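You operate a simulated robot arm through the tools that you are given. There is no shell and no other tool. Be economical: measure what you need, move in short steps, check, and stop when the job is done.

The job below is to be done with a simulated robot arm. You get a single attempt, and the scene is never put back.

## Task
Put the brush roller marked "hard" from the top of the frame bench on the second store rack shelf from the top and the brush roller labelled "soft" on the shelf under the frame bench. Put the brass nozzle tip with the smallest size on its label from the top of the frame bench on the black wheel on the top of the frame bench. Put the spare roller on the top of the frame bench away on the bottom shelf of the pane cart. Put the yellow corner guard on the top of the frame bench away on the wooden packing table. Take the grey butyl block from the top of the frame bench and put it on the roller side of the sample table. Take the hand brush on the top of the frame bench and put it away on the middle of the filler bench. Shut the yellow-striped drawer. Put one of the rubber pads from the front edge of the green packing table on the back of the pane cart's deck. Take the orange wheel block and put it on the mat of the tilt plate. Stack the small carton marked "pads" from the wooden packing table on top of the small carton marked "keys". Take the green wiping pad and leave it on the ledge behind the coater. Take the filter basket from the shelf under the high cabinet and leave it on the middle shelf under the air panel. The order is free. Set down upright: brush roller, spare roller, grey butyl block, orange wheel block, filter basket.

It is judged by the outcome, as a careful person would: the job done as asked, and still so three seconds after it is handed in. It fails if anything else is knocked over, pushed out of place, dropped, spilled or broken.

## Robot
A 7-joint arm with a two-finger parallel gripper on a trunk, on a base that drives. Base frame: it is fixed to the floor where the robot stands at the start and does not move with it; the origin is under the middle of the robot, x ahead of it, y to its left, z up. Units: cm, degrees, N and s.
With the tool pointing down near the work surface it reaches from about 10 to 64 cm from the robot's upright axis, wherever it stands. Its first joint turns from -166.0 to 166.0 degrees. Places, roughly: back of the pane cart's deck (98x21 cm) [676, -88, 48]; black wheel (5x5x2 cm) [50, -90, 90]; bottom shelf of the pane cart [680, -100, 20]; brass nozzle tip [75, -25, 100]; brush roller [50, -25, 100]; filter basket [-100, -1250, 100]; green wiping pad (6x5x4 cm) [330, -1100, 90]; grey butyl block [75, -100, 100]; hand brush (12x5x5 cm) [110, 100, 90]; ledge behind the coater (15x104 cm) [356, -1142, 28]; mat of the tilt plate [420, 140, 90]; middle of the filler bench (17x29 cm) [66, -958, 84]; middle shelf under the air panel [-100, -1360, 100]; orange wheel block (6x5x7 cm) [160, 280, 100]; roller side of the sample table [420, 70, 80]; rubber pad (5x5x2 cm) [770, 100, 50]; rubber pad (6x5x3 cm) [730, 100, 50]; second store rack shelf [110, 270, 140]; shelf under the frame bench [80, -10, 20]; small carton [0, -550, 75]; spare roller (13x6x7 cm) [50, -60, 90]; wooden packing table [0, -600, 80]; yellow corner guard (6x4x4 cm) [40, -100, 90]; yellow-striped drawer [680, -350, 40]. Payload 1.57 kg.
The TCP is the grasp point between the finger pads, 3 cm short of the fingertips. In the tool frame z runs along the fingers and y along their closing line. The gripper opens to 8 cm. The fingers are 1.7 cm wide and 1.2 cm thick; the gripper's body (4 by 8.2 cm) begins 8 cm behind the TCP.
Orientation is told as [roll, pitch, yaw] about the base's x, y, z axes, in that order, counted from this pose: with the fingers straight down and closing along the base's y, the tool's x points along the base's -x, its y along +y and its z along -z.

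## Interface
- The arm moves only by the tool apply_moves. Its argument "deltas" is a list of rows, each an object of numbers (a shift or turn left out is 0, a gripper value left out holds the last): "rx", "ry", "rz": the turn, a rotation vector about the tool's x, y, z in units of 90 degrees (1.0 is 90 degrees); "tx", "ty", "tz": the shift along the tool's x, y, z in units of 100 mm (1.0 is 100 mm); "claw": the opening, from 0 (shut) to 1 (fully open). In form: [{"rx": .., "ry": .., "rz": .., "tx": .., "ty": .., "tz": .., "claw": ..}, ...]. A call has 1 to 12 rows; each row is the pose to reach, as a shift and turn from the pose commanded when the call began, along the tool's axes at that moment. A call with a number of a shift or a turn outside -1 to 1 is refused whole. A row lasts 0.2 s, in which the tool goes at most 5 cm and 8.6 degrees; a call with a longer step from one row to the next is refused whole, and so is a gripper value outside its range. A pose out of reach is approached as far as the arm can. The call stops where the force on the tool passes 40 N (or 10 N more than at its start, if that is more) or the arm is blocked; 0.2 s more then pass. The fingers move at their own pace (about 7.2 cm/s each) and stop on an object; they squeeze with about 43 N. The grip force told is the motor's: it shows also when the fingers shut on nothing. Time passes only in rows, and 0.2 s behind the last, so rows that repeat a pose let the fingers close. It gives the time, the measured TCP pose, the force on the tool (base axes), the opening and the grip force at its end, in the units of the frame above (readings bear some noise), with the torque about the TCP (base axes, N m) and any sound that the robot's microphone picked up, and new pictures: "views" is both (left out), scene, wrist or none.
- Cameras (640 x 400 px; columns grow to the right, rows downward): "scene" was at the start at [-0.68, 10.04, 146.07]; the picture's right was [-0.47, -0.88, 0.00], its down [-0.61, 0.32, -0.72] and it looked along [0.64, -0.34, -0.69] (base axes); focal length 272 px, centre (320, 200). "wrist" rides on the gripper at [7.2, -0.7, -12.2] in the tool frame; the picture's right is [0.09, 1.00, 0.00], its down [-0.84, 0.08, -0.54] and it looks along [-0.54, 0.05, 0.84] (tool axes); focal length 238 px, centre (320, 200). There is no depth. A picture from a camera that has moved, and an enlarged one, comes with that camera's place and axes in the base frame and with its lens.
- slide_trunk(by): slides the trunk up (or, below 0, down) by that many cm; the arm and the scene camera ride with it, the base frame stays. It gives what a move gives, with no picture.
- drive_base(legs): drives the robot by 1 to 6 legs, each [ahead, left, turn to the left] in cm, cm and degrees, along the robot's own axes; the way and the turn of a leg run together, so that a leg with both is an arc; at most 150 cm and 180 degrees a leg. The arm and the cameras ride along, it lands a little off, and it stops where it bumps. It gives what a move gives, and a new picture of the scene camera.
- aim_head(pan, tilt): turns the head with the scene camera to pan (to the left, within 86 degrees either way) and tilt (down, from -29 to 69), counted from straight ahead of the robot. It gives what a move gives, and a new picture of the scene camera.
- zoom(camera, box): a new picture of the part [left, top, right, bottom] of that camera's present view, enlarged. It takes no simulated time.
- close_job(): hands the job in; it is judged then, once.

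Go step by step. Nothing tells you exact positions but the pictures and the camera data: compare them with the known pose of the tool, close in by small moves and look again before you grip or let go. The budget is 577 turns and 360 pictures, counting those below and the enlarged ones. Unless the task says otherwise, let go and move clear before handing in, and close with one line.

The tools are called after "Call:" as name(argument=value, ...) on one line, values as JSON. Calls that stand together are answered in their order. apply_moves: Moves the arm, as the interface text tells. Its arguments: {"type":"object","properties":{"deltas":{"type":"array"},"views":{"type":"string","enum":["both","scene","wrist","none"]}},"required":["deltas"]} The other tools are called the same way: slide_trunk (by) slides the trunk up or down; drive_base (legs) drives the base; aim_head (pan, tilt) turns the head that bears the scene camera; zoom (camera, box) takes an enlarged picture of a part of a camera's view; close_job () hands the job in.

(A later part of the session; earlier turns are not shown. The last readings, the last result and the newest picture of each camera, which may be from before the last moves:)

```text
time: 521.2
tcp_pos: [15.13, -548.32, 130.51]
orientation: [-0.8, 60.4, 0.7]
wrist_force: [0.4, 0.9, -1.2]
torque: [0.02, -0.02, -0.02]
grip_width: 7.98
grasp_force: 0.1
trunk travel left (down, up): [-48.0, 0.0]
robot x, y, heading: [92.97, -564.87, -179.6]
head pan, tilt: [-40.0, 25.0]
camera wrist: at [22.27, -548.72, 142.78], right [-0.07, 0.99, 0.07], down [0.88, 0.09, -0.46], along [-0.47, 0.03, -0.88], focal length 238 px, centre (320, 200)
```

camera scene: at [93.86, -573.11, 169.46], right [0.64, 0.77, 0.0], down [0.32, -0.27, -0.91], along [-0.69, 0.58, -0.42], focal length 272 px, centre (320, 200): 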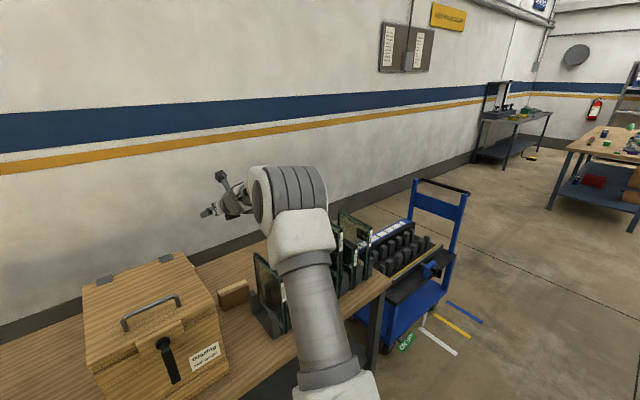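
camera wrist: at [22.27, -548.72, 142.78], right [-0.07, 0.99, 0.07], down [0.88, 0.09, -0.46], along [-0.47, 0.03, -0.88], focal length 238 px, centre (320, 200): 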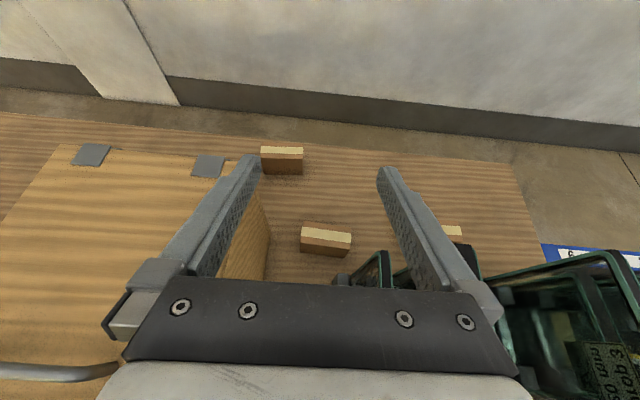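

There are three small cartons (A by the gap, B behind the crate, C behind the rack). I'll view them from the right side.

Call:
drive_base(legs=[[-25, 0, 0], [0, -75, 0]])

Call:
aim_head(pan=20, tilt=30)

Call:
zoom(camera="scene", box=[200, 120, 440, 270])

```text
time: 529.0
tcp_pos: [40.31, -473.07, 130.49]
orientation: [-0.9, 60.4, 0.3]
wrist_force: [-0.5, 0.3, -0.2]
torque: [0.0, 0.0, -0.01]
grip_width: 7.98
grasp_force: 0.0
trunk travel left (down, up): [-48.0, 0.0]
robot x, y, heading: [118.05, -489.68, 179.9]
head pan, tilt: [-40.0, 25.0]
camera scene: at [118.94, -498.16, 169.46], right [0.64, 0.76, 0.0], down [0.32, -0.27, -0.91], along [-0.69, 0.58, -0.42], focal length 272 px, centre (320, 200)
```

scene: 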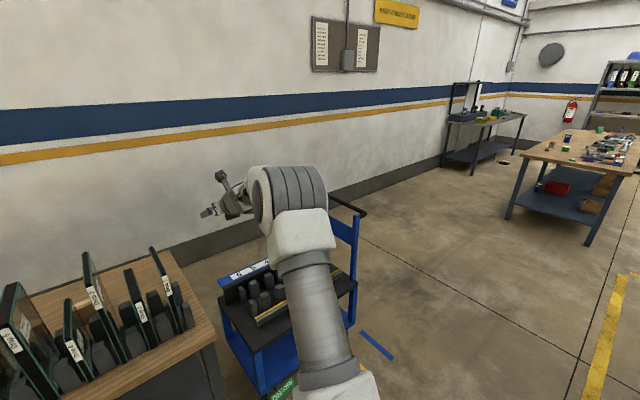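

```text
time: 530.3
tcp_pos: [40.37, -473.2, 130.57]
orientation: [-0.8, 60.3, 0.4]
wrist_force: [-0.2, 0.3, -1.4]
torque: [-0.03, -0.02, -0.02]
grip_width: 8.01
grasp_force: 0.0
trunk travel left (down, up): [-48.0, 0.0]
robot x, y, heading: [117.54, -489.81, 180.2]
head pan, tilt: [20.0, 30.0]
camera scene: at [117.48, -507.18, 168.67], right [-0.34, 0.94, 0.0], down [0.47, 0.17, -0.87], along [-0.81, -0.29, -0.5], focal length 272 px, centre (320, 200)
```

scene: 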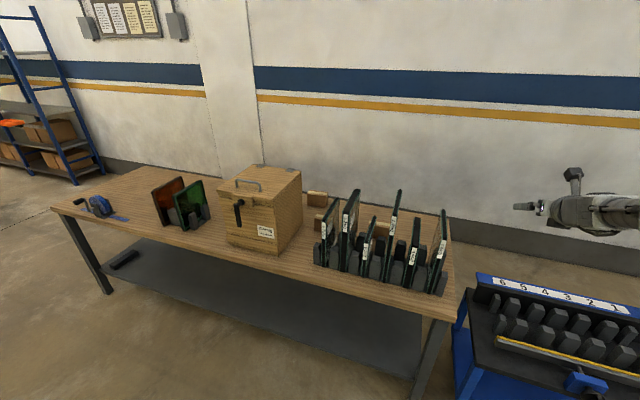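

```text
2.67 times, centred on (320, 195) of scene
camera zoom: at [117.48, -507.18, 168.67], right [-0.34, 0.94, 0.0], down [0.47, 0.17, -0.87], along [-0.81, -0.29, -0.5], focal length 726 px, centre (320, 213)
```

zoom: 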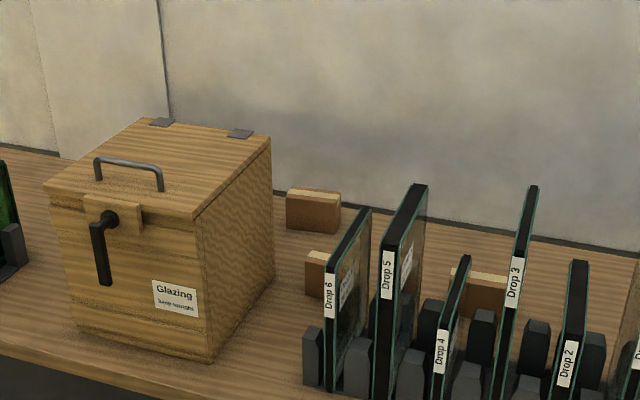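

The carton labels must face the aisle behind the table (there is ~95 cm between table and wall). I go around into that aisle, facing the table.

Call:
drive_base(legs=[[0, -150, 0], [0, 0, -180], [-120, 0, 0], [-75, 0, 0]])

Call:
aim_head(pan=-60, tilt=30)

```text
time: 564.5
tcp_pos: [-0.99, -351.98, 130.45]
orientation: [-0.9, 60.4, 178.7]
wrist_force: [1.0, 0.1, 0.3]
torque: [-0.03, 0.04, 0.02]
grip_width: 8.0
grasp_force: 0.0
trunk travel left (down, up): [-48.0, 0.0]
robot x, y, heading: [-77.89, -332.77, -1.5]
head pan, tilt: [20.0, 30.0]
camera scene: at [-76.96, -315.69, 168.67], right [0.31, -0.95, 0.0], down [-0.48, -0.16, -0.87], along [0.82, 0.27, -0.5], focal length 272 px, centre (320, 200)
```

scene: 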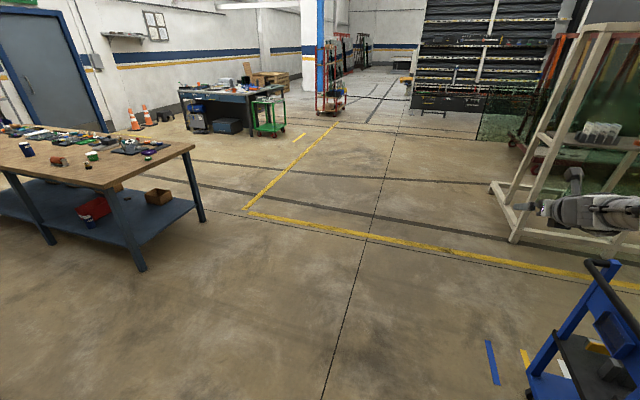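

```text
time: 566.1
tcp_pos: [-1.03, -351.9, 130.39]
orientation: [-0.8, 60.4, 178.6]
wrist_force: [1.2, -0.8, -0.2]
torque: [0.0, 0.01, -0.01]
grip_width: 8.0
grasp_force: 0.2
trunk travel left (down, up): [-48.0, 0.0]
robot x, y, heading: [-78.13, -332.76, -2.0]
head pan, tilt: [-60.0, 30.0]
camera scene: at [-81.28, -326.48, 168.67], right [-0.88, -0.47, 0.0], down [-0.24, 0.44, -0.87], along [0.41, -0.76, -0.5], focal length 272 px, centre (320, 200)
```

scene: 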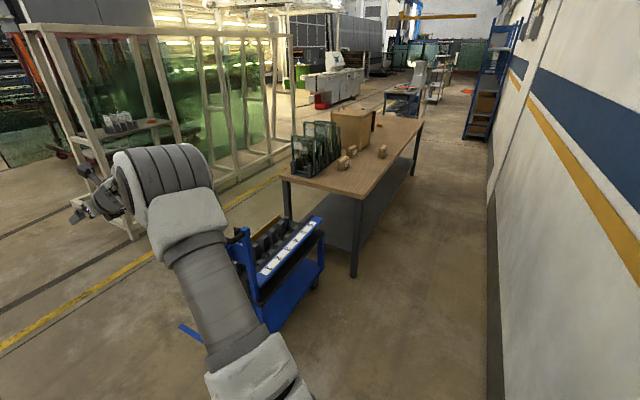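

Call:
zoom(camera="scene", box=[280, 100, 440, 200])

```text
4.00 times, centred on (360, 150) of scene
camera zoom: at [-81.28, -326.48, 168.67], right [-0.88, -0.47, 0.0], down [-0.24, 0.44, -0.87], along [0.41, -0.76, -0.5], focal length 1090 px, centre (160, 400)
```

zoom: 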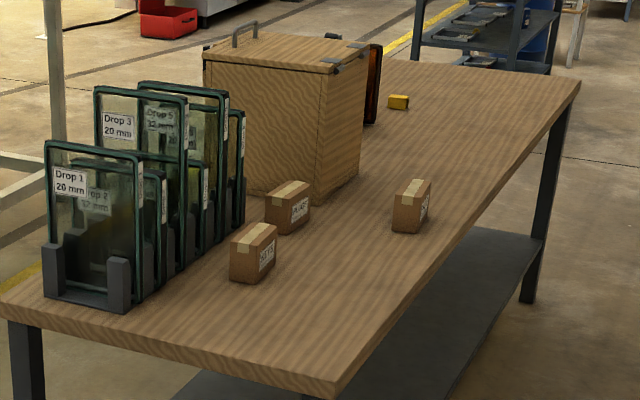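

Call:
drive_base(legs=[[0, 0, 2], [0, -145, 0]])

Call:
aim_head(pan=-40, tilt=35)

Call:
zoom(camera="scene", box=[240, 120, 480, 270])

```text
time: 577.5
tcp_pos: [-0.32, -495.15, 130.45]
orientation: [-0.9, 60.3, -179.5]
wrist_force: [0.5, -0.6, -0.7]
torque: [-0.04, -0.04, -0.03]
grip_width: 7.99
grasp_force: 0.1
trunk travel left (down, up): [-48.0, 0.0]
robot x, y, heading: [-78.04, -478.18, 0.1]
head pan, tilt: [-60.0, 30.0]
camera scene: at [-81.42, -472.45, 168.67], right [-0.87, -0.5, 0.0], down [-0.25, 0.43, -0.87], along [0.43, -0.75, -0.5], focal length 272 px, centre (320, 200)
```

scene: 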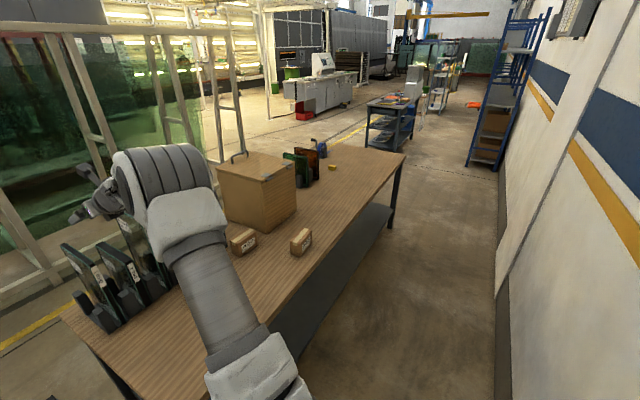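

```text
time: 578.4
tcp_pos: [-0.37, -495.23, 130.55]
orientation: [-0.9, 60.5, -179.6]
wrist_force: [0.4, -0.3, -0.1]
torque: [0.01, 0.03, -0.01]
grip_width: 7.99
grasp_force: 0.1
trunk travel left (down, up): [-48.0, 0.0]
robot x, y, heading: [-78.02, -478.6, -0.1]
head pan, tilt: [-40.0, 35.0]
camera scene: at [-79.2, -470.27, 167.89], right [-0.64, -0.77, 0.0], down [-0.44, 0.37, -0.82], along [0.63, -0.53, -0.57], focal length 272 px, centre (320, 200)
```

scene: 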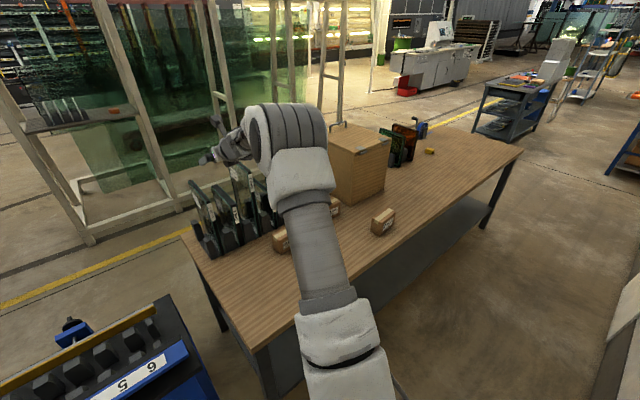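

```text
2.67 times, centred on (360, 195) of scene
camera zoom: at [-79.2, -470.27, 167.89], right [-0.64, -0.77, 0.0], down [-0.44, 0.37, -0.82], along [0.63, -0.53, -0.57], focal length 726 px, centre (213, 213)
```

zoom: 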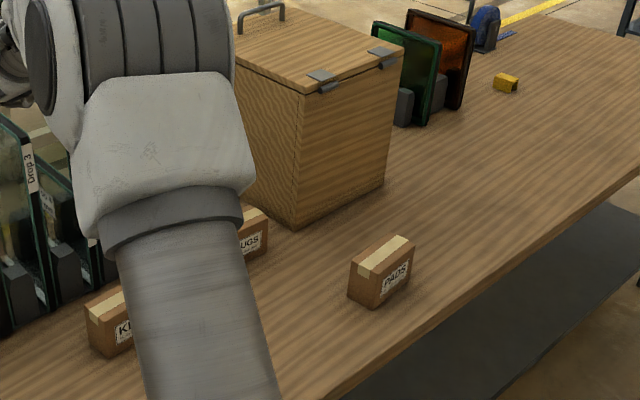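

"PADS" is carton B behind the crate; "KEYS" is carton C by the glass rack; the middle one is another. I take a wrist view for positions.

Call:
drive_base(legs=[[0, -18, 0]])

Call:
apply_moves(deltas=[{"tx": -0.25, "tz": -0.43}, {"tx": -0.5, "tz": -0.86}], views="wrist")

```text
time: 580.3
tcp_pos: [-0.37, -513.18, 130.46]
orientation: [-0.9, 60.4, -179.6]
wrist_force: [0.9, -0.7, 0.7]
torque: [0.01, 0.0, 0.05]
grip_width: 8.01
grasp_force: 0.0
trunk travel left (down, up): [-48.0, 0.0]
robot x, y, heading: [-78.0, -496.31, 0.1]
head pan, tilt: [-40.0, 35.0]
camera scene: at [-79.2, -488.15, 167.89], right [-0.64, -0.77, 0.0], down [-0.44, 0.37, -0.82], along [0.63, -0.53, -0.57], focal length 272 px, centre (320, 200)
```

scene: 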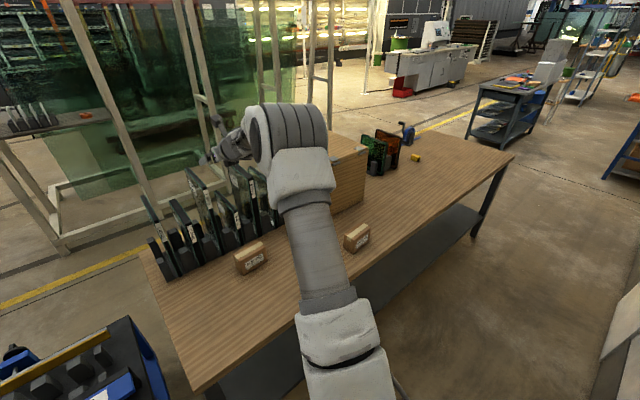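

```text
time: 580.9
tcp_pos: [-10.59, -513.18, 130.56]
orientation: [-0.3, 60.5, -179.2]
wrist_force: [0.5, 1.7, 0.5]
torque: [-0.03, -0.02, -0.03]
grip_width: 7.99
grasp_force: 0.1
trunk travel left (down, up): [-48.0, 0.0]
robot x, y, heading: [-78.35, -496.44, -0.2]
head pan, tilt: [-40.0, 35.0]
camera wrist: at [-17.66, -512.68, 142.86], right [0.07, -0.99, 0.08], down [-0.88, -0.09, -0.46], along [0.47, -0.04, -0.88], focal length 238 px, centre (320, 200)
```

wrist: 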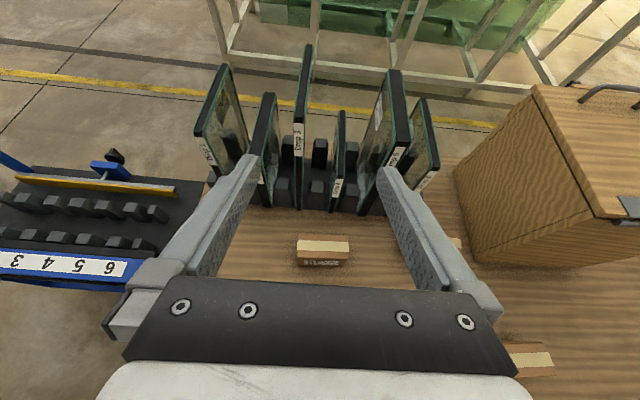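

Call:
apply_moves(deltas=[{"ry": -0.09}, {"ry": -0.18}, {"ry": -0.27}, {"ry": -0.36}, {"ry": -0.45}, {"ry": -0.54}, {"ry": -0.62}, {"ry": -0.667}], views="none")

```text
time: 582.7
tcp_pos: [-11.3, -512.94, 130.06]
orientation: [-0.4, 0.3, -179.0]
wrist_force: [0.2, -0.3, 0.9]
torque: [0.03, 0.03, 0.01]
grip_width: 7.98
grasp_force: 0.0
out of reach, approached as far as the arm can: row 1, 8
trunk travel left (down, up): [-48.0, 0.0]
robot x, y, heading: [-77.98, -495.8, -0.2]
head pan, tilt: [-40.0, 35.0]
```

Vertical reach works. I turn the wrist by 90° so the fingers close along x.

Call:
apply_moves(deltas=[{"rz": -0.09}, {"rz": -0.18}, {"rz": -0.27}, {"rz": -0.36}, {"rz": -0.45}, {"rz": -0.54}, {"rz": -0.63}, {"rz": -0.72}, {"rz": -0.81}, {"rz": -0.9}, {"rz": -0.98}, {"rz": -1.0}], views="none")

Call:
drive_base(legs=[[0, -48, 0.2]])

Call:
apply_moves(deltas=[{"claw": 1}], views="wrist")

```text
time: 585.3
tcp_pos: [-11.31, -512.77, 130.07]
orientation: [0.3, 0.4, -88.7]
wrist_force: [-0.2, 0.5, -0.3]
torque: [0.03, 0.02, 0.01]
grip_width: 7.98
grasp_force: 0.1
trunk travel left (down, up): [-48.0, 0.0]
robot x, y, heading: [-78.08, -496.06, -0.5]
head pan, tilt: [-40.0, 35.0]
```

```text
time: 589.5
tcp_pos: [-11.26, -561.09, 130.01]
orientation: [0.3, 0.3, -88.7]
wrist_force: [-0.1, 1.4, -0.5]
torque: [0.02, -0.01, -0.01]
grip_width: 8.01
grasp_force: 0.0
trunk travel left (down, up): [-48.0, 0.0]
robot x, y, heading: [-77.88, -544.69, 0.2]
head pan, tilt: [-40.0, 35.0]
camera scene: at [-79.24, -536.6, 167.89], right [-0.64, -0.77, 0.0], down [-0.44, 0.37, -0.82], along [0.63, -0.53, -0.57], focal length 272 px, centre (320, 200)
```

scene: 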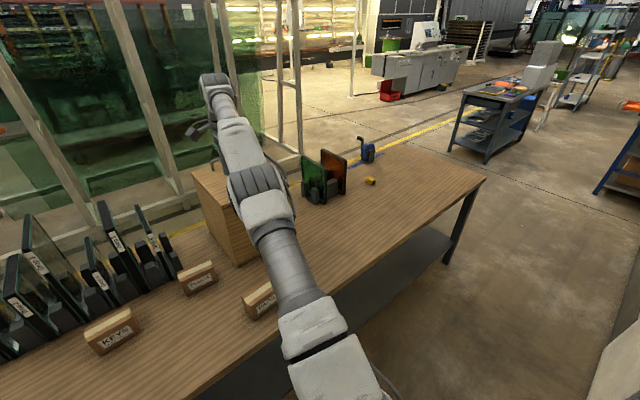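

```text
time: 589.9
tcp_pos: [-11.42, -561.05, 130.19]
orientation: [0.4, 0.4, -88.7]
wrist_force: [-0.8, 0.2, 1.0]
torque: [-0.03, -0.01, 0.05]
grip_width: 7.98
grasp_force: 0.0
trunk travel left (down, up): [-48.0, 0.0]
robot x, y, heading: [-78.1, -544.87, -0.0]
head pan, tilt: [-40.0, 35.0]
camera wrist: at [-12.28, -553.97, 142.39], right [0.99, 0.11, 0.01], down [0.09, -0.84, 0.54], along [0.07, -0.53, -0.84], focal length 238 px, centre (320, 200)
```

wrist: 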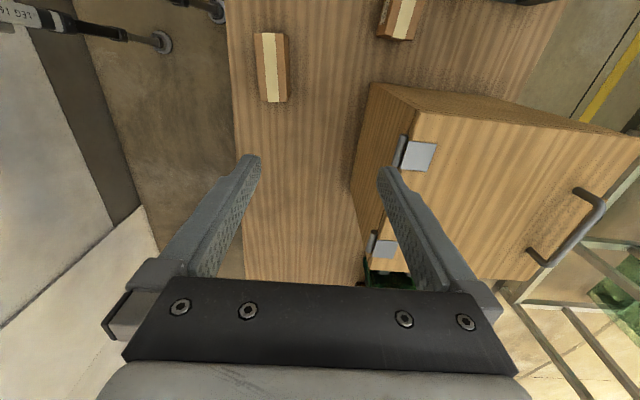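

Call:
apply_moves(deltas=[{"ty": -0.4, "tx": 0.1}, {"ty": -0.8, "tx": 0.2}, {"ty": -0.98, "tx": 0.26}], views="none")

Call:
slide_trunk(by=-34)

Call:
apply_moves(deltas=[{"claw": 1}], views="wrist")

```text
time: 590.7
tcp_pos: [-21.33, -558.8, 129.93]
orientation: [0.5, 0.5, -88.7]
wrist_force: [0.7, -0.3, 0.9]
torque: [0.02, 0.02, -0.01]
grip_width: 7.99
grasp_force: 0.1
trunk travel left (down, up): [-48.0, 0.0]
robot x, y, heading: [-77.71, -545.16, -0.1]
head pan, tilt: [-40.0, 35.0]
```

```text
time: 594.0
tcp_pos: [-21.26, -558.9, 95.96]
orientation: [0.4, 0.5, -88.7]
wrist_force: [0.0, -0.4, 0.4]
torque: [0.01, -0.02, 0.03]
grip_width: 8.0
grasp_force: 0.1
trunk travel left (down, up): [-14.0, 34.0]
robot x, y, heading: [-78.07, -545.04, 0.2]
head pan, tilt: [-40.0, 35.0]
```

```text
time: 594.4
tcp_pos: [-21.27, -558.82, 95.99]
orientation: [0.3, 0.5, -88.7]
wrist_force: [-0.1, -0.1, -0.5]
torque: [-0.01, -0.02, -0.01]
grip_width: 7.98
grasp_force: 0.1
trunk travel left (down, up): [-14.0, 34.0]
robot x, y, heading: [-78.13, -545.21, 0.0]
head pan, tilt: [-40.0, 35.0]
camera wrist: at [-22.2, -551.66, 108.3], right [0.99, 0.11, 0.01], down [0.09, -0.84, 0.54], along [0.07, -0.53, -0.84], focal length 238 px, centre (320, 200)
```

wrist: 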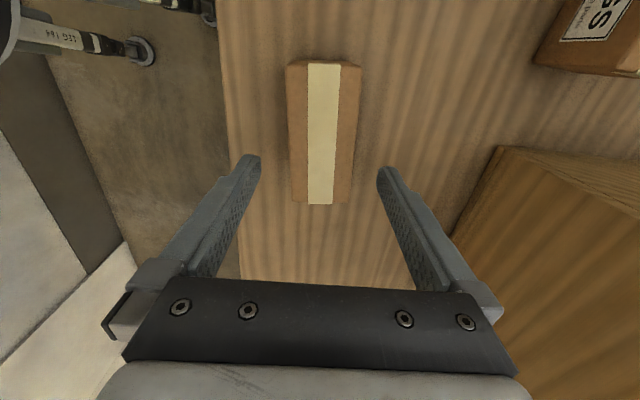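

Call:
apply_moves(deltas=[{"tz": 0.4, "ty": 0.01}, {"tz": 0.75, "ty": 0.01}, {"tz": 0.92, "ty": 0.01}], views="wrist")

```text
time: 595.2
tcp_pos: [-21.14, -558.7, 86.8]
orientation: [0.4, 0.4, -88.8]
wrist_force: [-0.6, 0.5, 0.0]
torque: [0.06, 0.01, 0.0]
grip_width: 8.0
grasp_force: 0.1
trunk travel left (down, up): [-14.0, 34.0]
robot x, y, heading: [-78.09, -545.1, -0.1]
head pan, tilt: [-40.0, 35.0]
camera wrist: at [-22.02, -551.64, 99.09], right [0.99, 0.11, 0.01], down [0.09, -0.84, 0.54], along [0.07, -0.53, -0.84], focal length 238 px, centre (320, 200)
```

wrist: 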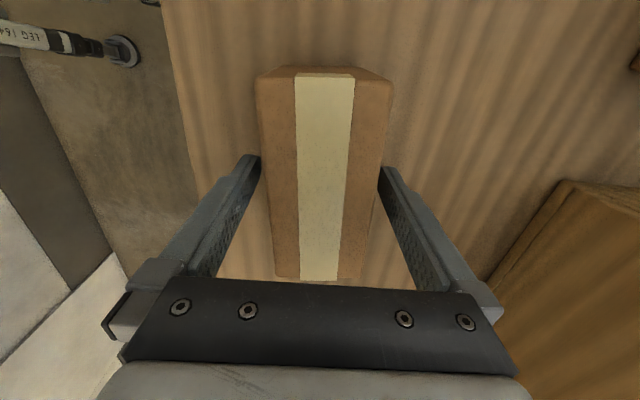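

Straddling the carton well. Close and lift.

Call:
apply_moves(deltas=[{"claw": 0}, {"claw": 0}, {"claw": 0}, {"claw": 0}, {"tz": -0.05, "claw": 0}, {"tz": -0.15, "claw": 0}, {"tz": -0.3, "claw": 0}, {"tz": -0.5, "claw": 0}], views="wrist")

```text
time: 597.0
tcp_pos: [-21.15, -558.72, 91.72]
orientation: [0.5, 0.4, -88.7]
wrist_force: [0.0, -0.2, -2.6]
torque: [-0.02, 0.0, 0.0]
grip_width: 5.84
grasp_force: 43.2
trunk travel left (down, up): [-14.0, 34.0]
robot x, y, heading: [-77.67, -545.16, -0.0]
head pan, tilt: [-40.0, 35.0]
camera wrist: at [-22.09, -551.61, 104.09], right [0.99, 0.11, 0.01], down [0.09, -0.84, 0.54], along [0.07, -0.53, -0.84], focal length 238 px, centre (320, 200)
```

wrist: 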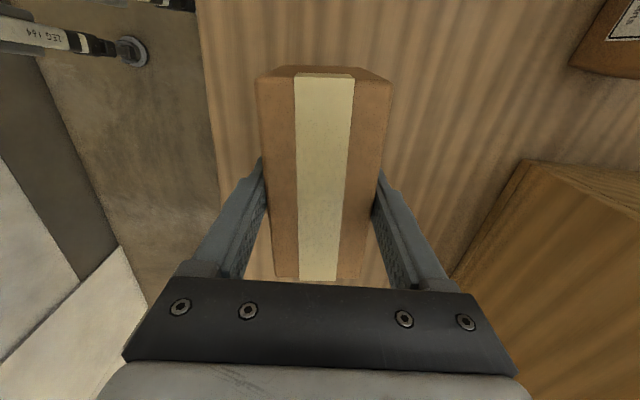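

Call:
slide_trunk(by=18)

Call:
drive_base(legs=[[0, 42, 0], [10, 0, 0]])

Call:
apply_moves(deltas=[{"ty": 0.25, "claw": 0}, {"ty": 0.5, "claw": 0}, {"ty": 0.75, "claw": 0}], views="wrist")

```text
time: 599.0
tcp_pos: [-21.16, -558.71, 109.88]
orientation: [0.5, 0.4, -88.8]
wrist_force: [-0.2, -0.7, -2.6]
torque: [0.04, 0.03, 0.01]
grip_width: 5.86
grasp_force: 43.1
trunk travel left (down, up): [-32.0, 16.0]
robot x, y, heading: [-78.13, -545.11, -0.3]
head pan, tilt: [-40.0, 35.0]
```

```text
time: 603.6
tcp_pos: [-11.28, -516.94, 109.8]
orientation: [0.4, 0.4, -88.7]
wrist_force: [-0.3, 0.3, -2.5]
torque: [-0.04, -0.02, 0.02]
grip_width: 5.8
grasp_force: 42.6
trunk travel left (down, up): [-32.0, 16.0]
robot x, y, heading: [-68.28, -503.11, 0.0]
head pan, tilt: [-40.0, 35.0]
camera scene: at [-69.3, -494.75, 151.89], right [-0.64, -0.77, 0.0], down [-0.44, 0.37, -0.82], along [0.63, -0.53, -0.57], focal length 272 px, centre (320, 200)
```

scene: 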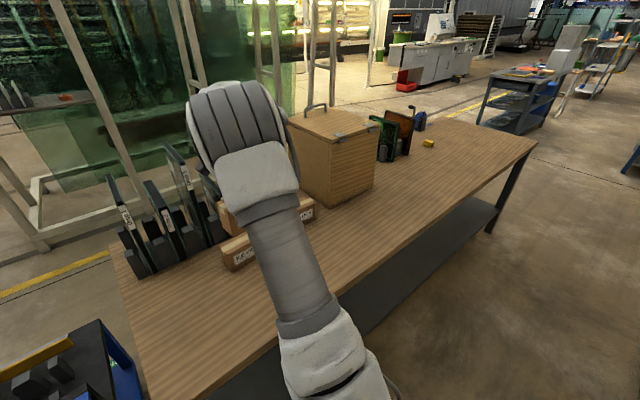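

```text
time: 604.4
tcp_pos: [-3.72, -516.74, 109.97]
orientation: [0.4, 0.4, -88.6]
wrist_force: [-0.6, 0.3, -1.7]
torque: [0.03, -0.03, 0.02]
grip_width: 5.82
grasp_force: 43.0
trunk travel left (down, up): [-32.0, 16.0]
robot x, y, heading: [-68.2, -502.45, -0.0]
head pan, tilt: [-40.0, 35.0]
camera wrist: at [-4.66, -509.63, 122.08], right [0.99, 0.11, 0.01], down [0.09, -0.84, 0.54], along [0.07, -0.53, -0.84], focal length 238 px, centre (320, 200)
```

wrist: 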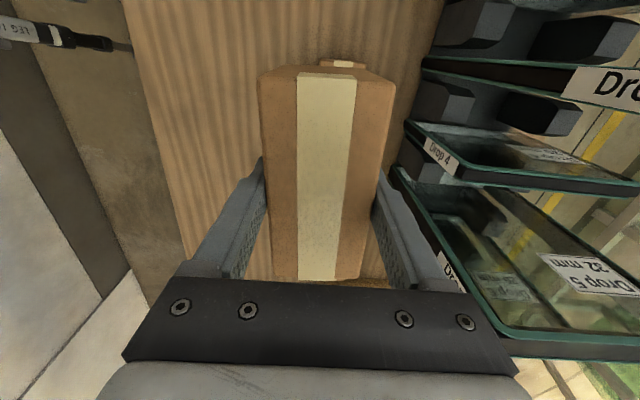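

Keys carton centre ≈(-1.4,-516.4). Shift 2.3 cm and lower toward it.

Call:
apply_moves(deltas=[{"ty": 0.23, "tx": 0.01, "claw": 0}], views="none")

Call:
slide_trunk(by=-11)

Call:
apply_moves(deltas=[{"claw": 0}], views="both")

```text
time: 604.8
tcp_pos: [-1.33, -516.66, 109.78]
orientation: [0.4, 0.4, -88.7]
wrist_force: [-0.4, 0.6, -2.4]
torque: [0.01, -0.05, -0.02]
grip_width: 5.8
grasp_force: 43.2
trunk travel left (down, up): [-32.0, 16.0]
robot x, y, heading: [-68.29, -503.1, -0.0]
head pan, tilt: [-40.0, 35.0]
```

```text
time: 606.2
tcp_pos: [-1.47, -516.62, 98.81]
orientation: [0.4, 0.3, -88.7]
wrist_force: [0.6, -1.0, -2.1]
torque: [-0.01, -0.01, 0.01]
grip_width: 5.79
grasp_force: 43.0
trunk travel left (down, up): [-21.0, 27.0]
robot x, y, heading: [-68.37, -503.11, -0.3]
head pan, tilt: [-40.0, 35.0]
```

```text
time: 606.6
tcp_pos: [-1.31, -516.64, 98.96]
orientation: [0.4, 0.4, -88.8]
wrist_force: [-0.6, -0.5, -2.4]
torque: [0.02, 0.01, -0.02]
grip_width: 5.82
grasp_force: 43.0
trunk travel left (down, up): [-21.0, 27.0]
robot x, y, heading: [-68.09, -502.79, -0.1]
head pan, tilt: [-40.0, 35.0]
camera scene: at [-69.3, -494.75, 140.89], right [-0.64, -0.77, 0.0], down [-0.44, 0.37, -0.82], along [0.63, -0.53, -0.57], focal length 272 px, centre (320, 200)
camera wrist: at [-2.35, -509.44, 111.12], right [0.99, 0.11, 0.01], down [0.09, -0.84, 0.54], along [0.07, -0.53, -0.84], focal length 238 px, centre (320, 200)
```

scene: 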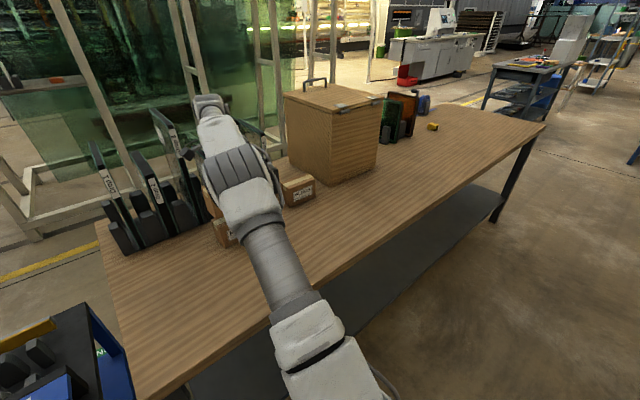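
wrist: 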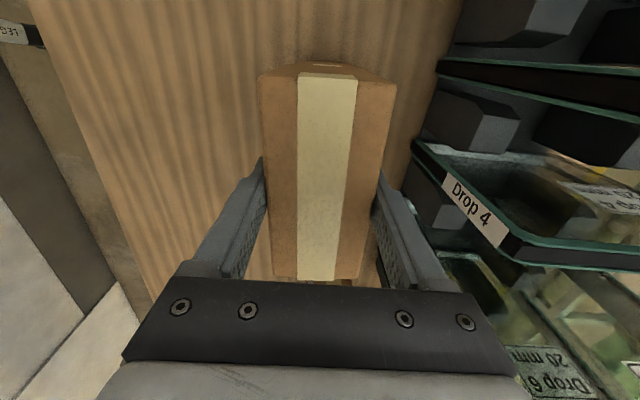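

Call:
apply_moves(deltas=[{"tz": 0.15, "claw": 0}, {"tz": 0.3, "claw": 0}, {"tz": 0.38, "claw": 0}, {"tz": 0.44, "claw": 0}], views="wrist")

```text
time: 607.6
tcp_pos: [-1.47, -516.43, 95.32]
orientation: [1.1, 0.2, -88.7]
wrist_force: [0.1, -0.5, 37.5]
torque: [0.64, 1.11, 0.41]
grip_width: 5.81
grasp_force: 43.2
trunk travel left (down, up): [-21.0, 27.0]
robot x, y, heading: [-68.32, -503.18, 0.2]
head pan, tilt: [-40.0, 35.0]
camera wrist: at [-2.53, -509.39, 107.54], right [0.99, 0.12, 0.02], down [0.09, -0.84, 0.54], along [0.08, -0.53, -0.84], focal length 238 px, centre (320, 200)
```

wrist: 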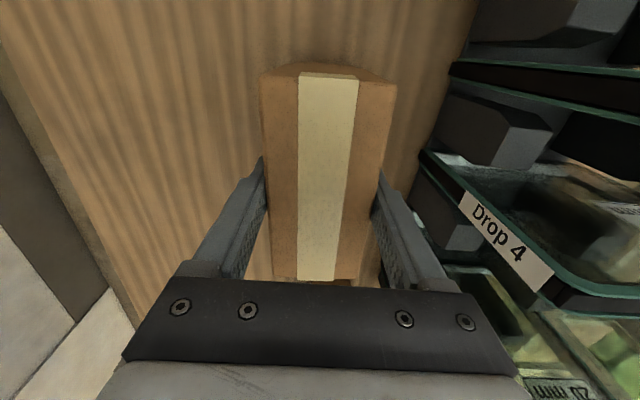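

Call:
apply_moves(deltas=[{"tz": -0.06, "claw": 0}, {"tz": -0.06, "claw": 0}], views="none")

```text
time: 608.2
tcp_pos: [-1.48, -516.62, 95.27]
orientation: [0.8, 0.3, -88.8]
wrist_force: [5.3, -2.6, 23.1]
torque: [-0.38, -0.17, 0.28]
grip_width: 5.79
grasp_force: 42.3
trunk travel left (down, up): [-21.0, 27.0]
robot x, y, heading: [-68.09, -503.22, -0.0]
head pan, tilt: [-40.0, 35.0]
```

Call:
apply_moves(deltas=[{"tz": -0.04, "claw": 0}, {"tz": -0.04, "claw": 0.78}, {"tz": -0.04, "claw": 0.85}, {"tz": -0.04, "claw": 0.95}], views="both")

```text
time: 609.2
tcp_pos: [-1.55, -516.59, 95.39]
orientation: [0.4, 0.4, -88.7]
wrist_force: [-0.4, -0.1, 0.2]
torque: [0.01, 0.0, 0.01]
grip_width: 7.6
grasp_force: 0.0
trunk travel left (down, up): [-21.0, 27.0]
robot x, y, heading: [-67.43, -503.01, 0.2]
head pan, tilt: [-40.0, 35.0]
camera scene: at [-69.32, -494.74, 140.88], right [-0.64, -0.77, 0.0], down [-0.44, 0.37, -0.82], along [0.63, -0.53, -0.57], focal length 272 px, centre (320, 200)
camera wrist: at [-2.37, -509.42, 107.69], right [0.99, 0.11, 0.01], down [0.09, -0.84, 0.54], along [0.07, -0.53, -0.84], focal length 238 px, centre (320, 200)
```

scene: 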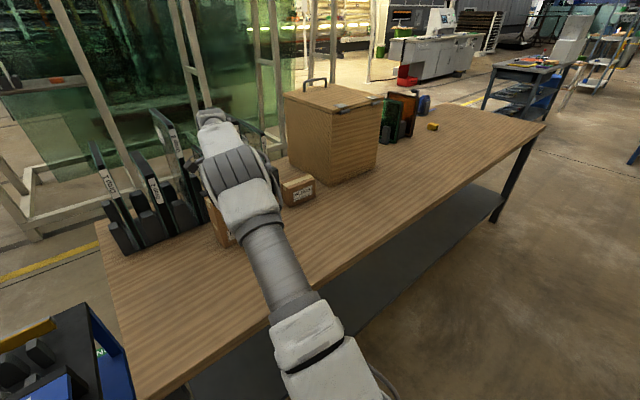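
wrist: 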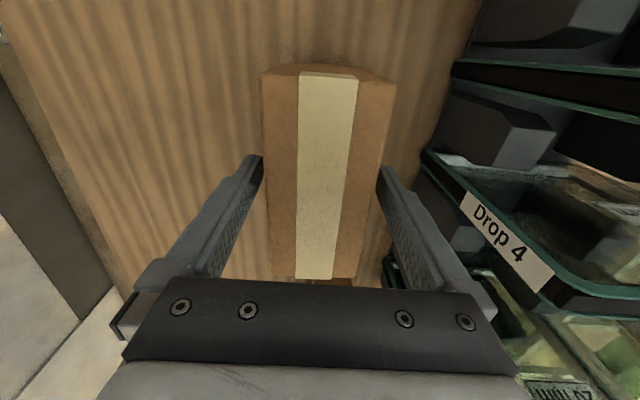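

Stacked. Rise with the trunk and back off to check.

Call:
slide_trunk(by=27)

Call:
drive_base(legs=[[-10, 0, 0], [0, 60, 0]])

Call:
zoom(camera="scene", box=[240, 100, 480, 250])

```text
time: 612.0
tcp_pos: [-1.35, -516.54, 122.42]
orientation: [0.4, 0.3, -88.7]
wrist_force: [1.1, 1.2, 0.8]
torque: [-0.01, -0.02, -0.02]
grip_width: 7.58
grasp_force: 0.0
trunk travel left (down, up): [-48.0, 0.0]
robot x, y, heading: [-67.86, -502.66, 0.4]
head pan, tilt: [-40.0, 35.0]
```

```text
time: 617.8
tcp_pos: [-11.23, -456.92, 122.47]
orientation: [0.4, 0.4, -88.9]
wrist_force: [0.3, -0.7, -1.2]
torque: [0.02, 0.0, -0.02]
grip_width: 7.58
grasp_force: 0.0
trunk travel left (down, up): [-48.0, 0.0]
robot x, y, heading: [-77.95, -443.25, -0.3]
head pan, tilt: [-40.0, 35.0]
camera scene: at [-79.13, -434.82, 167.89], right [-0.65, -0.76, 0.0], down [-0.44, 0.37, -0.82], along [0.63, -0.53, -0.57], focal length 272 px, centre (320, 200)
```

scene: 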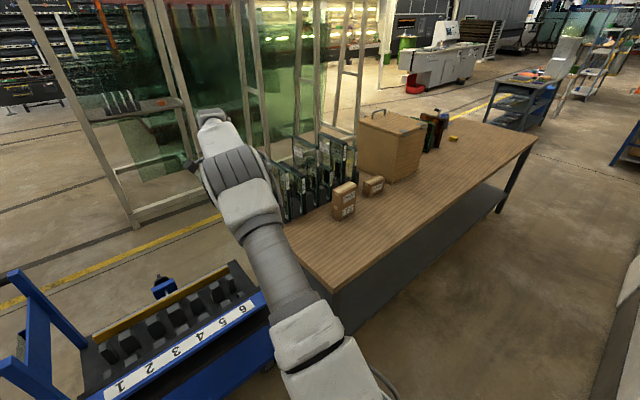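

```text
2.67 times, centred on (360, 175) of scene
camera zoom: at [-79.13, -434.82, 167.89], right [-0.65, -0.76, 0.0], down [-0.44, 0.37, -0.82], along [0.63, -0.53, -0.57], focal length 726 px, centre (213, 267)
```

zoom: 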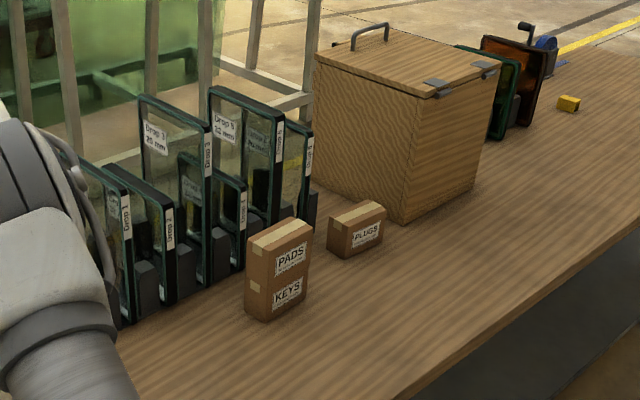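

Stack is good: PADS on KEYS. Next I head to the area of the yellow-striped drawer (≈680,-350) and scout.

Call:
drive_base(legs=[[0, 113, 0], [145, 0, 0], [145, 0, 0], [145, 0, 0], [120, 0, 0]])

Call:
aim_head(pan=5, tilt=20)

```text
time: 662.0
tcp_pos: [545.19, -346.01, 122.49]
orientation: [0.4, 0.4, -88.8]
wrist_force: [-1.2, 1.0, 0.1]
torque: [0.04, -0.03, 0.02]
grip_width: 7.6
grasp_force: 0.1
trunk travel left (down, up): [-48.0, 0.0]
robot x, y, heading: [478.25, -332.55, -0.1]
head pan, tilt: [-40.0, 35.0]
camera scene: at [477.39, -324.04, 167.89], right [-0.64, -0.76, 0.0], down [-0.44, 0.37, -0.82], along [0.63, -0.53, -0.57], focal length 272 px, centre (320, 200)
```

scene: 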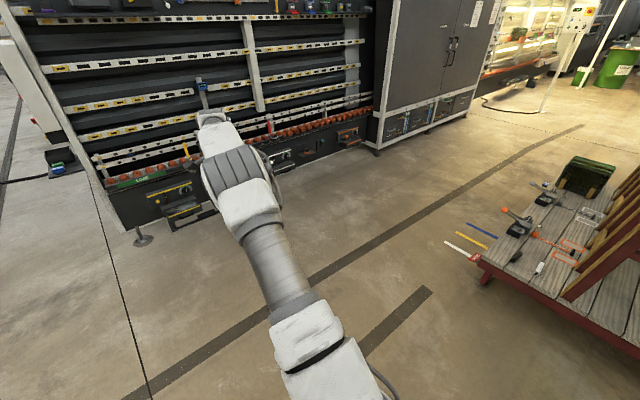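

```text
time: 663.1
tcp_pos: [545.16, -345.93, 122.44]
orientation: [0.4, 0.4, -88.9]
wrist_force: [-0.5, 1.3, 0.0]
torque: [0.0, -0.01, 0.04]
grip_width: 7.62
grasp_force: 0.1
trunk travel left (down, up): [-48.0, 0.0]
robot x, y, heading: [478.71, -332.33, -0.3]
head pan, tilt: [5.0, 20.0]
camera scene: at [479.92, -317.58, 170.27], right [0.08, -1.0, 0.0], down [-0.34, -0.03, -0.94], along [0.94, 0.08, -0.34], focal length 272 px, centre (320, 200)
```

scene: 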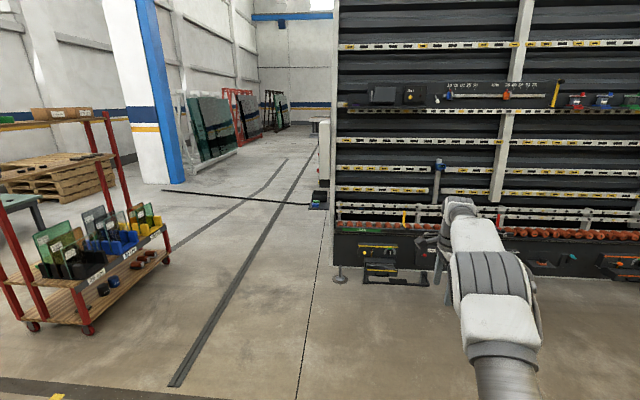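

Call:
zoom(camera="scene", box=[330, 190, 640, 300])

Call:
zoom(camera="scene", box=[0, 100, 220, 350])

```text
2.06 times, centred on (485, 245) of scene
camera zoom: at [479.92, -317.58, 170.27], right [0.08, -1.0, 0.0], down [-0.34, -0.03, -0.94], along [0.94, 0.08, -0.34], focal length 562 px, centre (-21, 107)
```

zoom: 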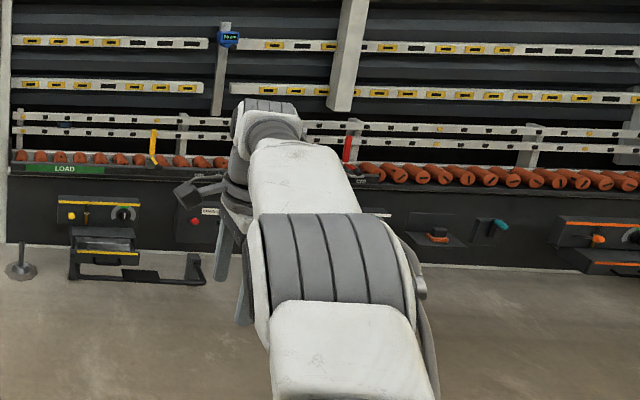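

```text
1.60 times, centred on (110, 225) of scene
camera zoom: at [479.92, -317.58, 170.27], right [0.08, -1.0, 0.0], down [-0.34, -0.03, -0.94], along [0.94, 0.08, -0.34], focal length 436 px, centre (656, 160)
```

zoom: 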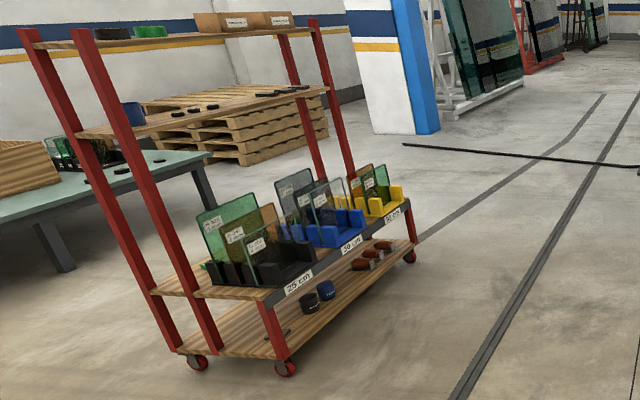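

The yellow-striped drawer is low on the machine's front at about (675,-352). I drive closer and look.

Call:
drive_base(legs=[[75, 0, 0]])

Call:
aim_head(pan=5, tilt=45)

Call:
zoom(camera="scene", box=[280, 80, 480, 205])

```text
time: 668.4
tcp_pos: [619.76, -345.68, 122.4]
orientation: [0.4, 0.4, -88.5]
wrist_force: [0.8, -0.1, 0.6]
torque: [0.02, 0.02, -0.01]
grip_width: 7.58
grasp_force: 0.1
trunk travel left (down, up): [-48.0, 0.0]
robot x, y, heading: [553.43, -332.4, 0.2]
head pan, tilt: [5.0, 20.0]
camera scene: at [554.41, -317.5, 170.27], right [0.09, -1.0, 0.0], down [-0.34, -0.03, -0.94], along [0.94, 0.09, -0.34], focal length 272 px, centre (320, 200)
```

scene: 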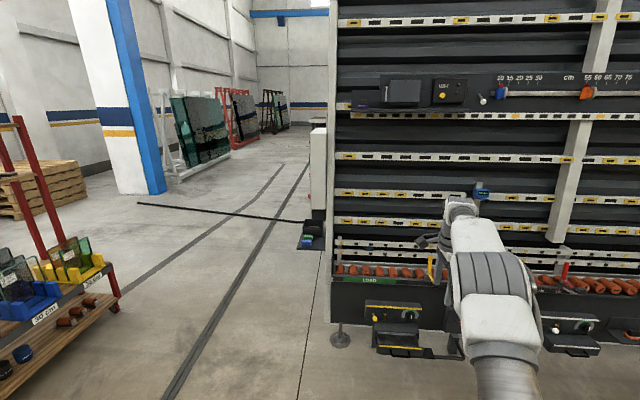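

```text
time: 669.3
tcp_pos: [619.82, -345.52, 122.41]
orientation: [0.4, 0.4, -88.5]
wrist_force: [-0.2, -0.5, 0.4]
torque: [-0.01, 0.01, 0.0]
grip_width: 7.57
grasp_force: 0.1
trunk travel left (down, up): [-48.0, 0.0]
robot x, y, heading: [553.31, -331.89, 0.2]
head pan, tilt: [5.0, 45.0]
camera scene: at [553.23, -317.61, 166.41], right [0.09, -1.0, 0.0], down [-0.7, -0.06, -0.71], along [0.7, 0.06, -0.71], focal length 272 px, centre (320, 200)
```

scene: 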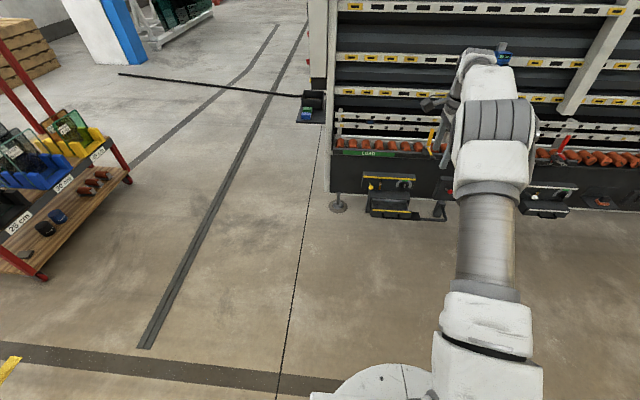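

```text
3.20 times, centred on (380, 142) of scene
camera zoom: at [553.23, -317.61, 166.41], right [0.09, -1.0, 0.0], down [-0.7, -0.06, -0.71], along [0.7, 0.06, -0.71], focal length 872 px, centre (128, 384)
```

zoom: 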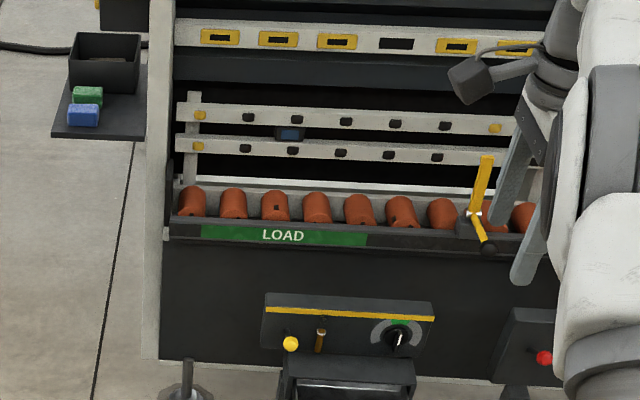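

Call:
zoom(camera="scene", box=[330, 160, 470, 230])

```text
4.57 times, centred on (400, 195) of scene
camera zoom: at [553.23, -317.61, 166.41], right [0.09, -1.0, 0.0], down [-0.7, -0.06, -0.71], along [0.7, 0.06, -0.71], focal length 1246 px, centre (-46, 223)
```

zoom: 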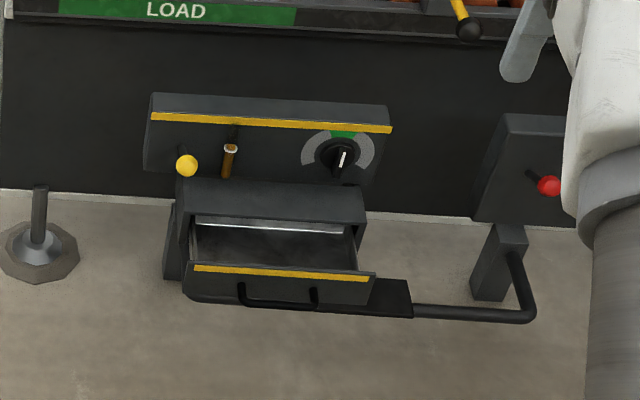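

The drawer (yellow stripe, handle) is pulled out below a control box. I'll push it shut with closed fingers, tool tilted forward; first restore that tool attitude.

Call:
apply_moves(deltas=[{"rz": 0.09}, {"rz": 0.18}, {"rz": 0.27}, {"rz": 0.36}, {"rz": 0.45}, {"rz": 0.54}, {"rz": 0.63}, {"rz": 0.72}, {"rz": 0.81}, {"rz": 0.9}, {"rz": 0.98}, {"rz": 1.0}], views="none")

Call:
apply_moves(deltas=[{"ry": 0.09, "claw": 0}, {"ry": 0.18, "claw": 0}, {"ry": 0.27, "claw": 0}, {"ry": 0.36, "claw": 0}, {"ry": 0.45, "claw": 0}, {"ry": 0.54, "claw": 0}, {"ry": 0.62, "claw": 0}, {"ry": 0.667, "claw": 0}], views="none")

Call:
slide_trunk(by=-48)

Call:
apply_moves(deltas=[{"claw": 0}], views="wrist")

```text
time: 671.9
tcp_pos: [619.92, -345.61, 122.54]
orientation: [-0.4, 0.3, -178.6]
wrist_force: [-0.3, -0.3, -0.6]
torque: [0.05, 0.01, -0.04]
grip_width: 7.59
grasp_force: 0.0
trunk travel left (down, up): [-48.0, 0.0]
robot x, y, heading: [552.96, -331.94, 0.1]
head pan, tilt: [5.0, 45.0]
```

```text
time: 673.7
tcp_pos: [619.95, -345.51, 122.42]
orientation: [-0.6, 60.4, -179.1]
wrist_force: [1.4, 1.1, 0.1]
torque: [-0.02, 0.09, -0.05]
grip_width: 0.0
grasp_force: 21.3
trunk travel left (down, up): [-48.0, 0.0]
robot x, y, heading: [552.94, -332.53, 0.1]
head pan, tilt: [5.0, 45.0]
```

```text
refused: -48 is not a number from -40 to 40
```

```text
time: 674.1
tcp_pos: [619.74, -345.66, 122.45]
orientation: [-0.8, 60.5, -179.3]
wrist_force: [-0.3, -0.1, 0.4]
torque: [-0.01, 0.0, 0.03]
grip_width: 0.02
grasp_force: 21.0
trunk travel left (down, up): [-48.0, 0.0]
robot x, y, heading: [552.99, -332.49, 0.1]
head pan, tilt: [5.0, 45.0]
camera wrist: at [612.77, -345.19, 134.78], right [0.07, -0.99, 0.07], down [-0.88, -0.1, -0.46], along [0.47, -0.03, -0.88], focal length 238 px, centre (320, 200)
```

wrist: 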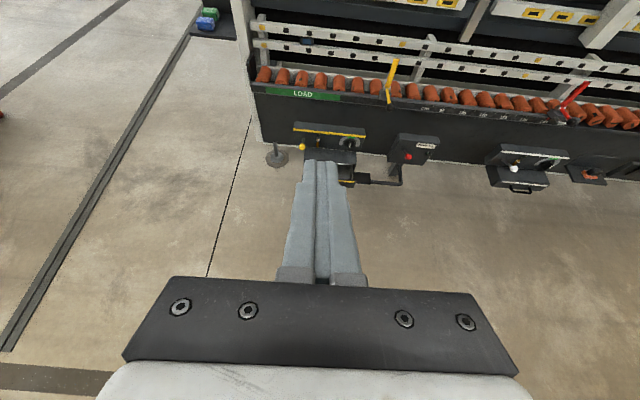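

Call:
slide_trunk(by=-40)

Call:
slide_trunk(by=-8)

Call:
apply_moves(deltas=[{"tx": -0.3, "tz": 0.17, "claw": 0}, {"tx": -0.6, "tz": 0.35, "claw": 0}, {"tx": -0.9, "tz": 0.5, "claw": 0}], views="wrist")

```text
time: 677.9
tcp_pos: [619.86, -345.7, 82.46]
orientation: [-1.0, 60.4, -179.3]
wrist_force: [0.4, 0.5, -0.1]
torque: [-0.05, 0.01, -0.03]
grip_width: 0.03
grasp_force: 21.6
trunk travel left (down, up): [-8.0, 40.0]
robot x, y, heading: [553.08, -332.52, 0.3]
head pan, tilt: [5.0, 45.0]
```

```text
time: 679.1
tcp_pos: [619.9, -345.5, 74.56]
orientation: [-0.9, 60.6, -179.2]
wrist_force: [-0.3, 0.4, 0.0]
torque: [-0.03, -0.01, 0.01]
grip_width: 0.01
grasp_force: 21.5
trunk travel left (down, up): [0.0, 48.0]
robot x, y, heading: [553.06, -332.16, -0.1]
head pan, tilt: [5.0, 45.0]
```

```text
time: 679.9
tcp_pos: [619.83, -345.47, 64.2]
orientation: [-0.8, 60.5, -179.3]
wrist_force: [-0.3, -0.1, 0.8]
torque: [-0.04, -0.02, 0.03]
grip_width: 0.0
grasp_force: 21.4
trunk travel left (down, up): [0.0, 48.0]
robot x, y, heading: [552.98, -332.21, 0.2]
head pan, tilt: [5.0, 45.0]
camera wrist: at [612.68, -345.11, 76.47], right [0.07, -0.99, 0.07], down [-0.88, -0.1, -0.46], along [0.47, -0.03, -0.88], focal length 238 px, centre (320, 200)
```

wrist: 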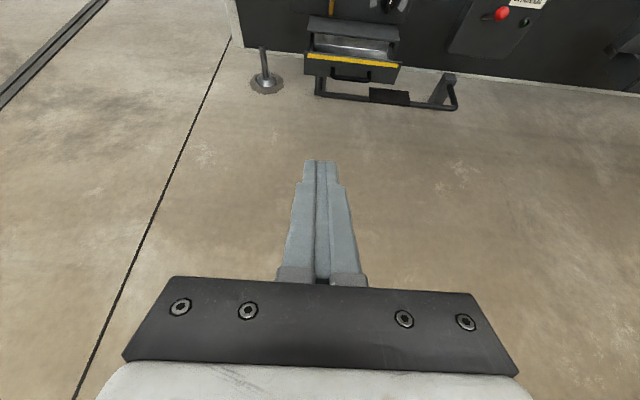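

Call:
apply_moves(deltas=[{"tx": -0.3, "tz": 0.17, "ty": 0.2, "claw": 0}, {"tx": -0.6, "tz": 0.35, "ty": 0.4, "claw": 0}, {"tx": -0.9, "tz": 0.5, "ty": 0.48, "claw": 0}], views="none")

Call:
apply_moves(deltas=[{"tx": -0.3, "tz": 0.17, "claw": 0}, {"tx": -0.58, "tz": 0.34, "claw": 0}], views="wrist")

```text
time: 680.7
tcp_pos: [619.84, -350.35, 53.8]
orientation: [-0.9, 60.4, -179.2]
wrist_force: [-0.3, 0.5, -0.6]
torque: [0.02, 0.0, 0.0]
grip_width: 0.0
grasp_force: 21.1
trunk travel left (down, up): [0.0, 48.0]
robot x, y, heading: [553.77, -332.41, 0.4]
head pan, tilt: [5.0, 45.0]
```

```text
time: 681.3
tcp_pos: [619.92, -350.1, 47.08]
orientation: [-0.7, 60.5, -179.2]
wrist_force: [-0.6, 0.0, 0.5]
torque: [-0.03, 0.01, 0.0]
grip_width: 0.0
grasp_force: 21.4
trunk travel left (down, up): [0.0, 48.0]
robot x, y, heading: [553.56, -332.14, 0.4]
head pan, tilt: [5.0, 45.0]
camera wrist: at [612.8, -349.77, 59.42], right [0.07, -0.99, 0.07], down [-0.88, -0.1, -0.46], along [0.47, -0.03, -0.88], focal length 238 px, centre (320, 200)
```

wrist: 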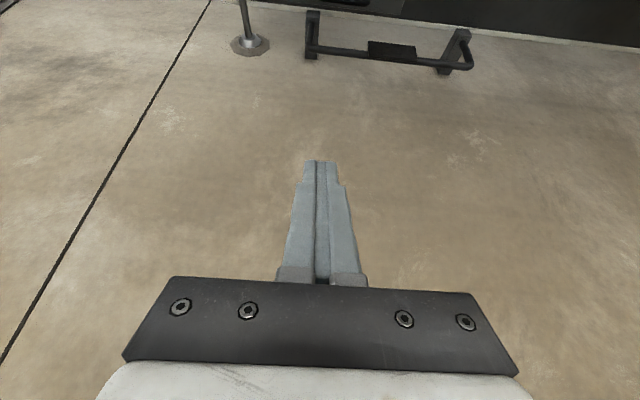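

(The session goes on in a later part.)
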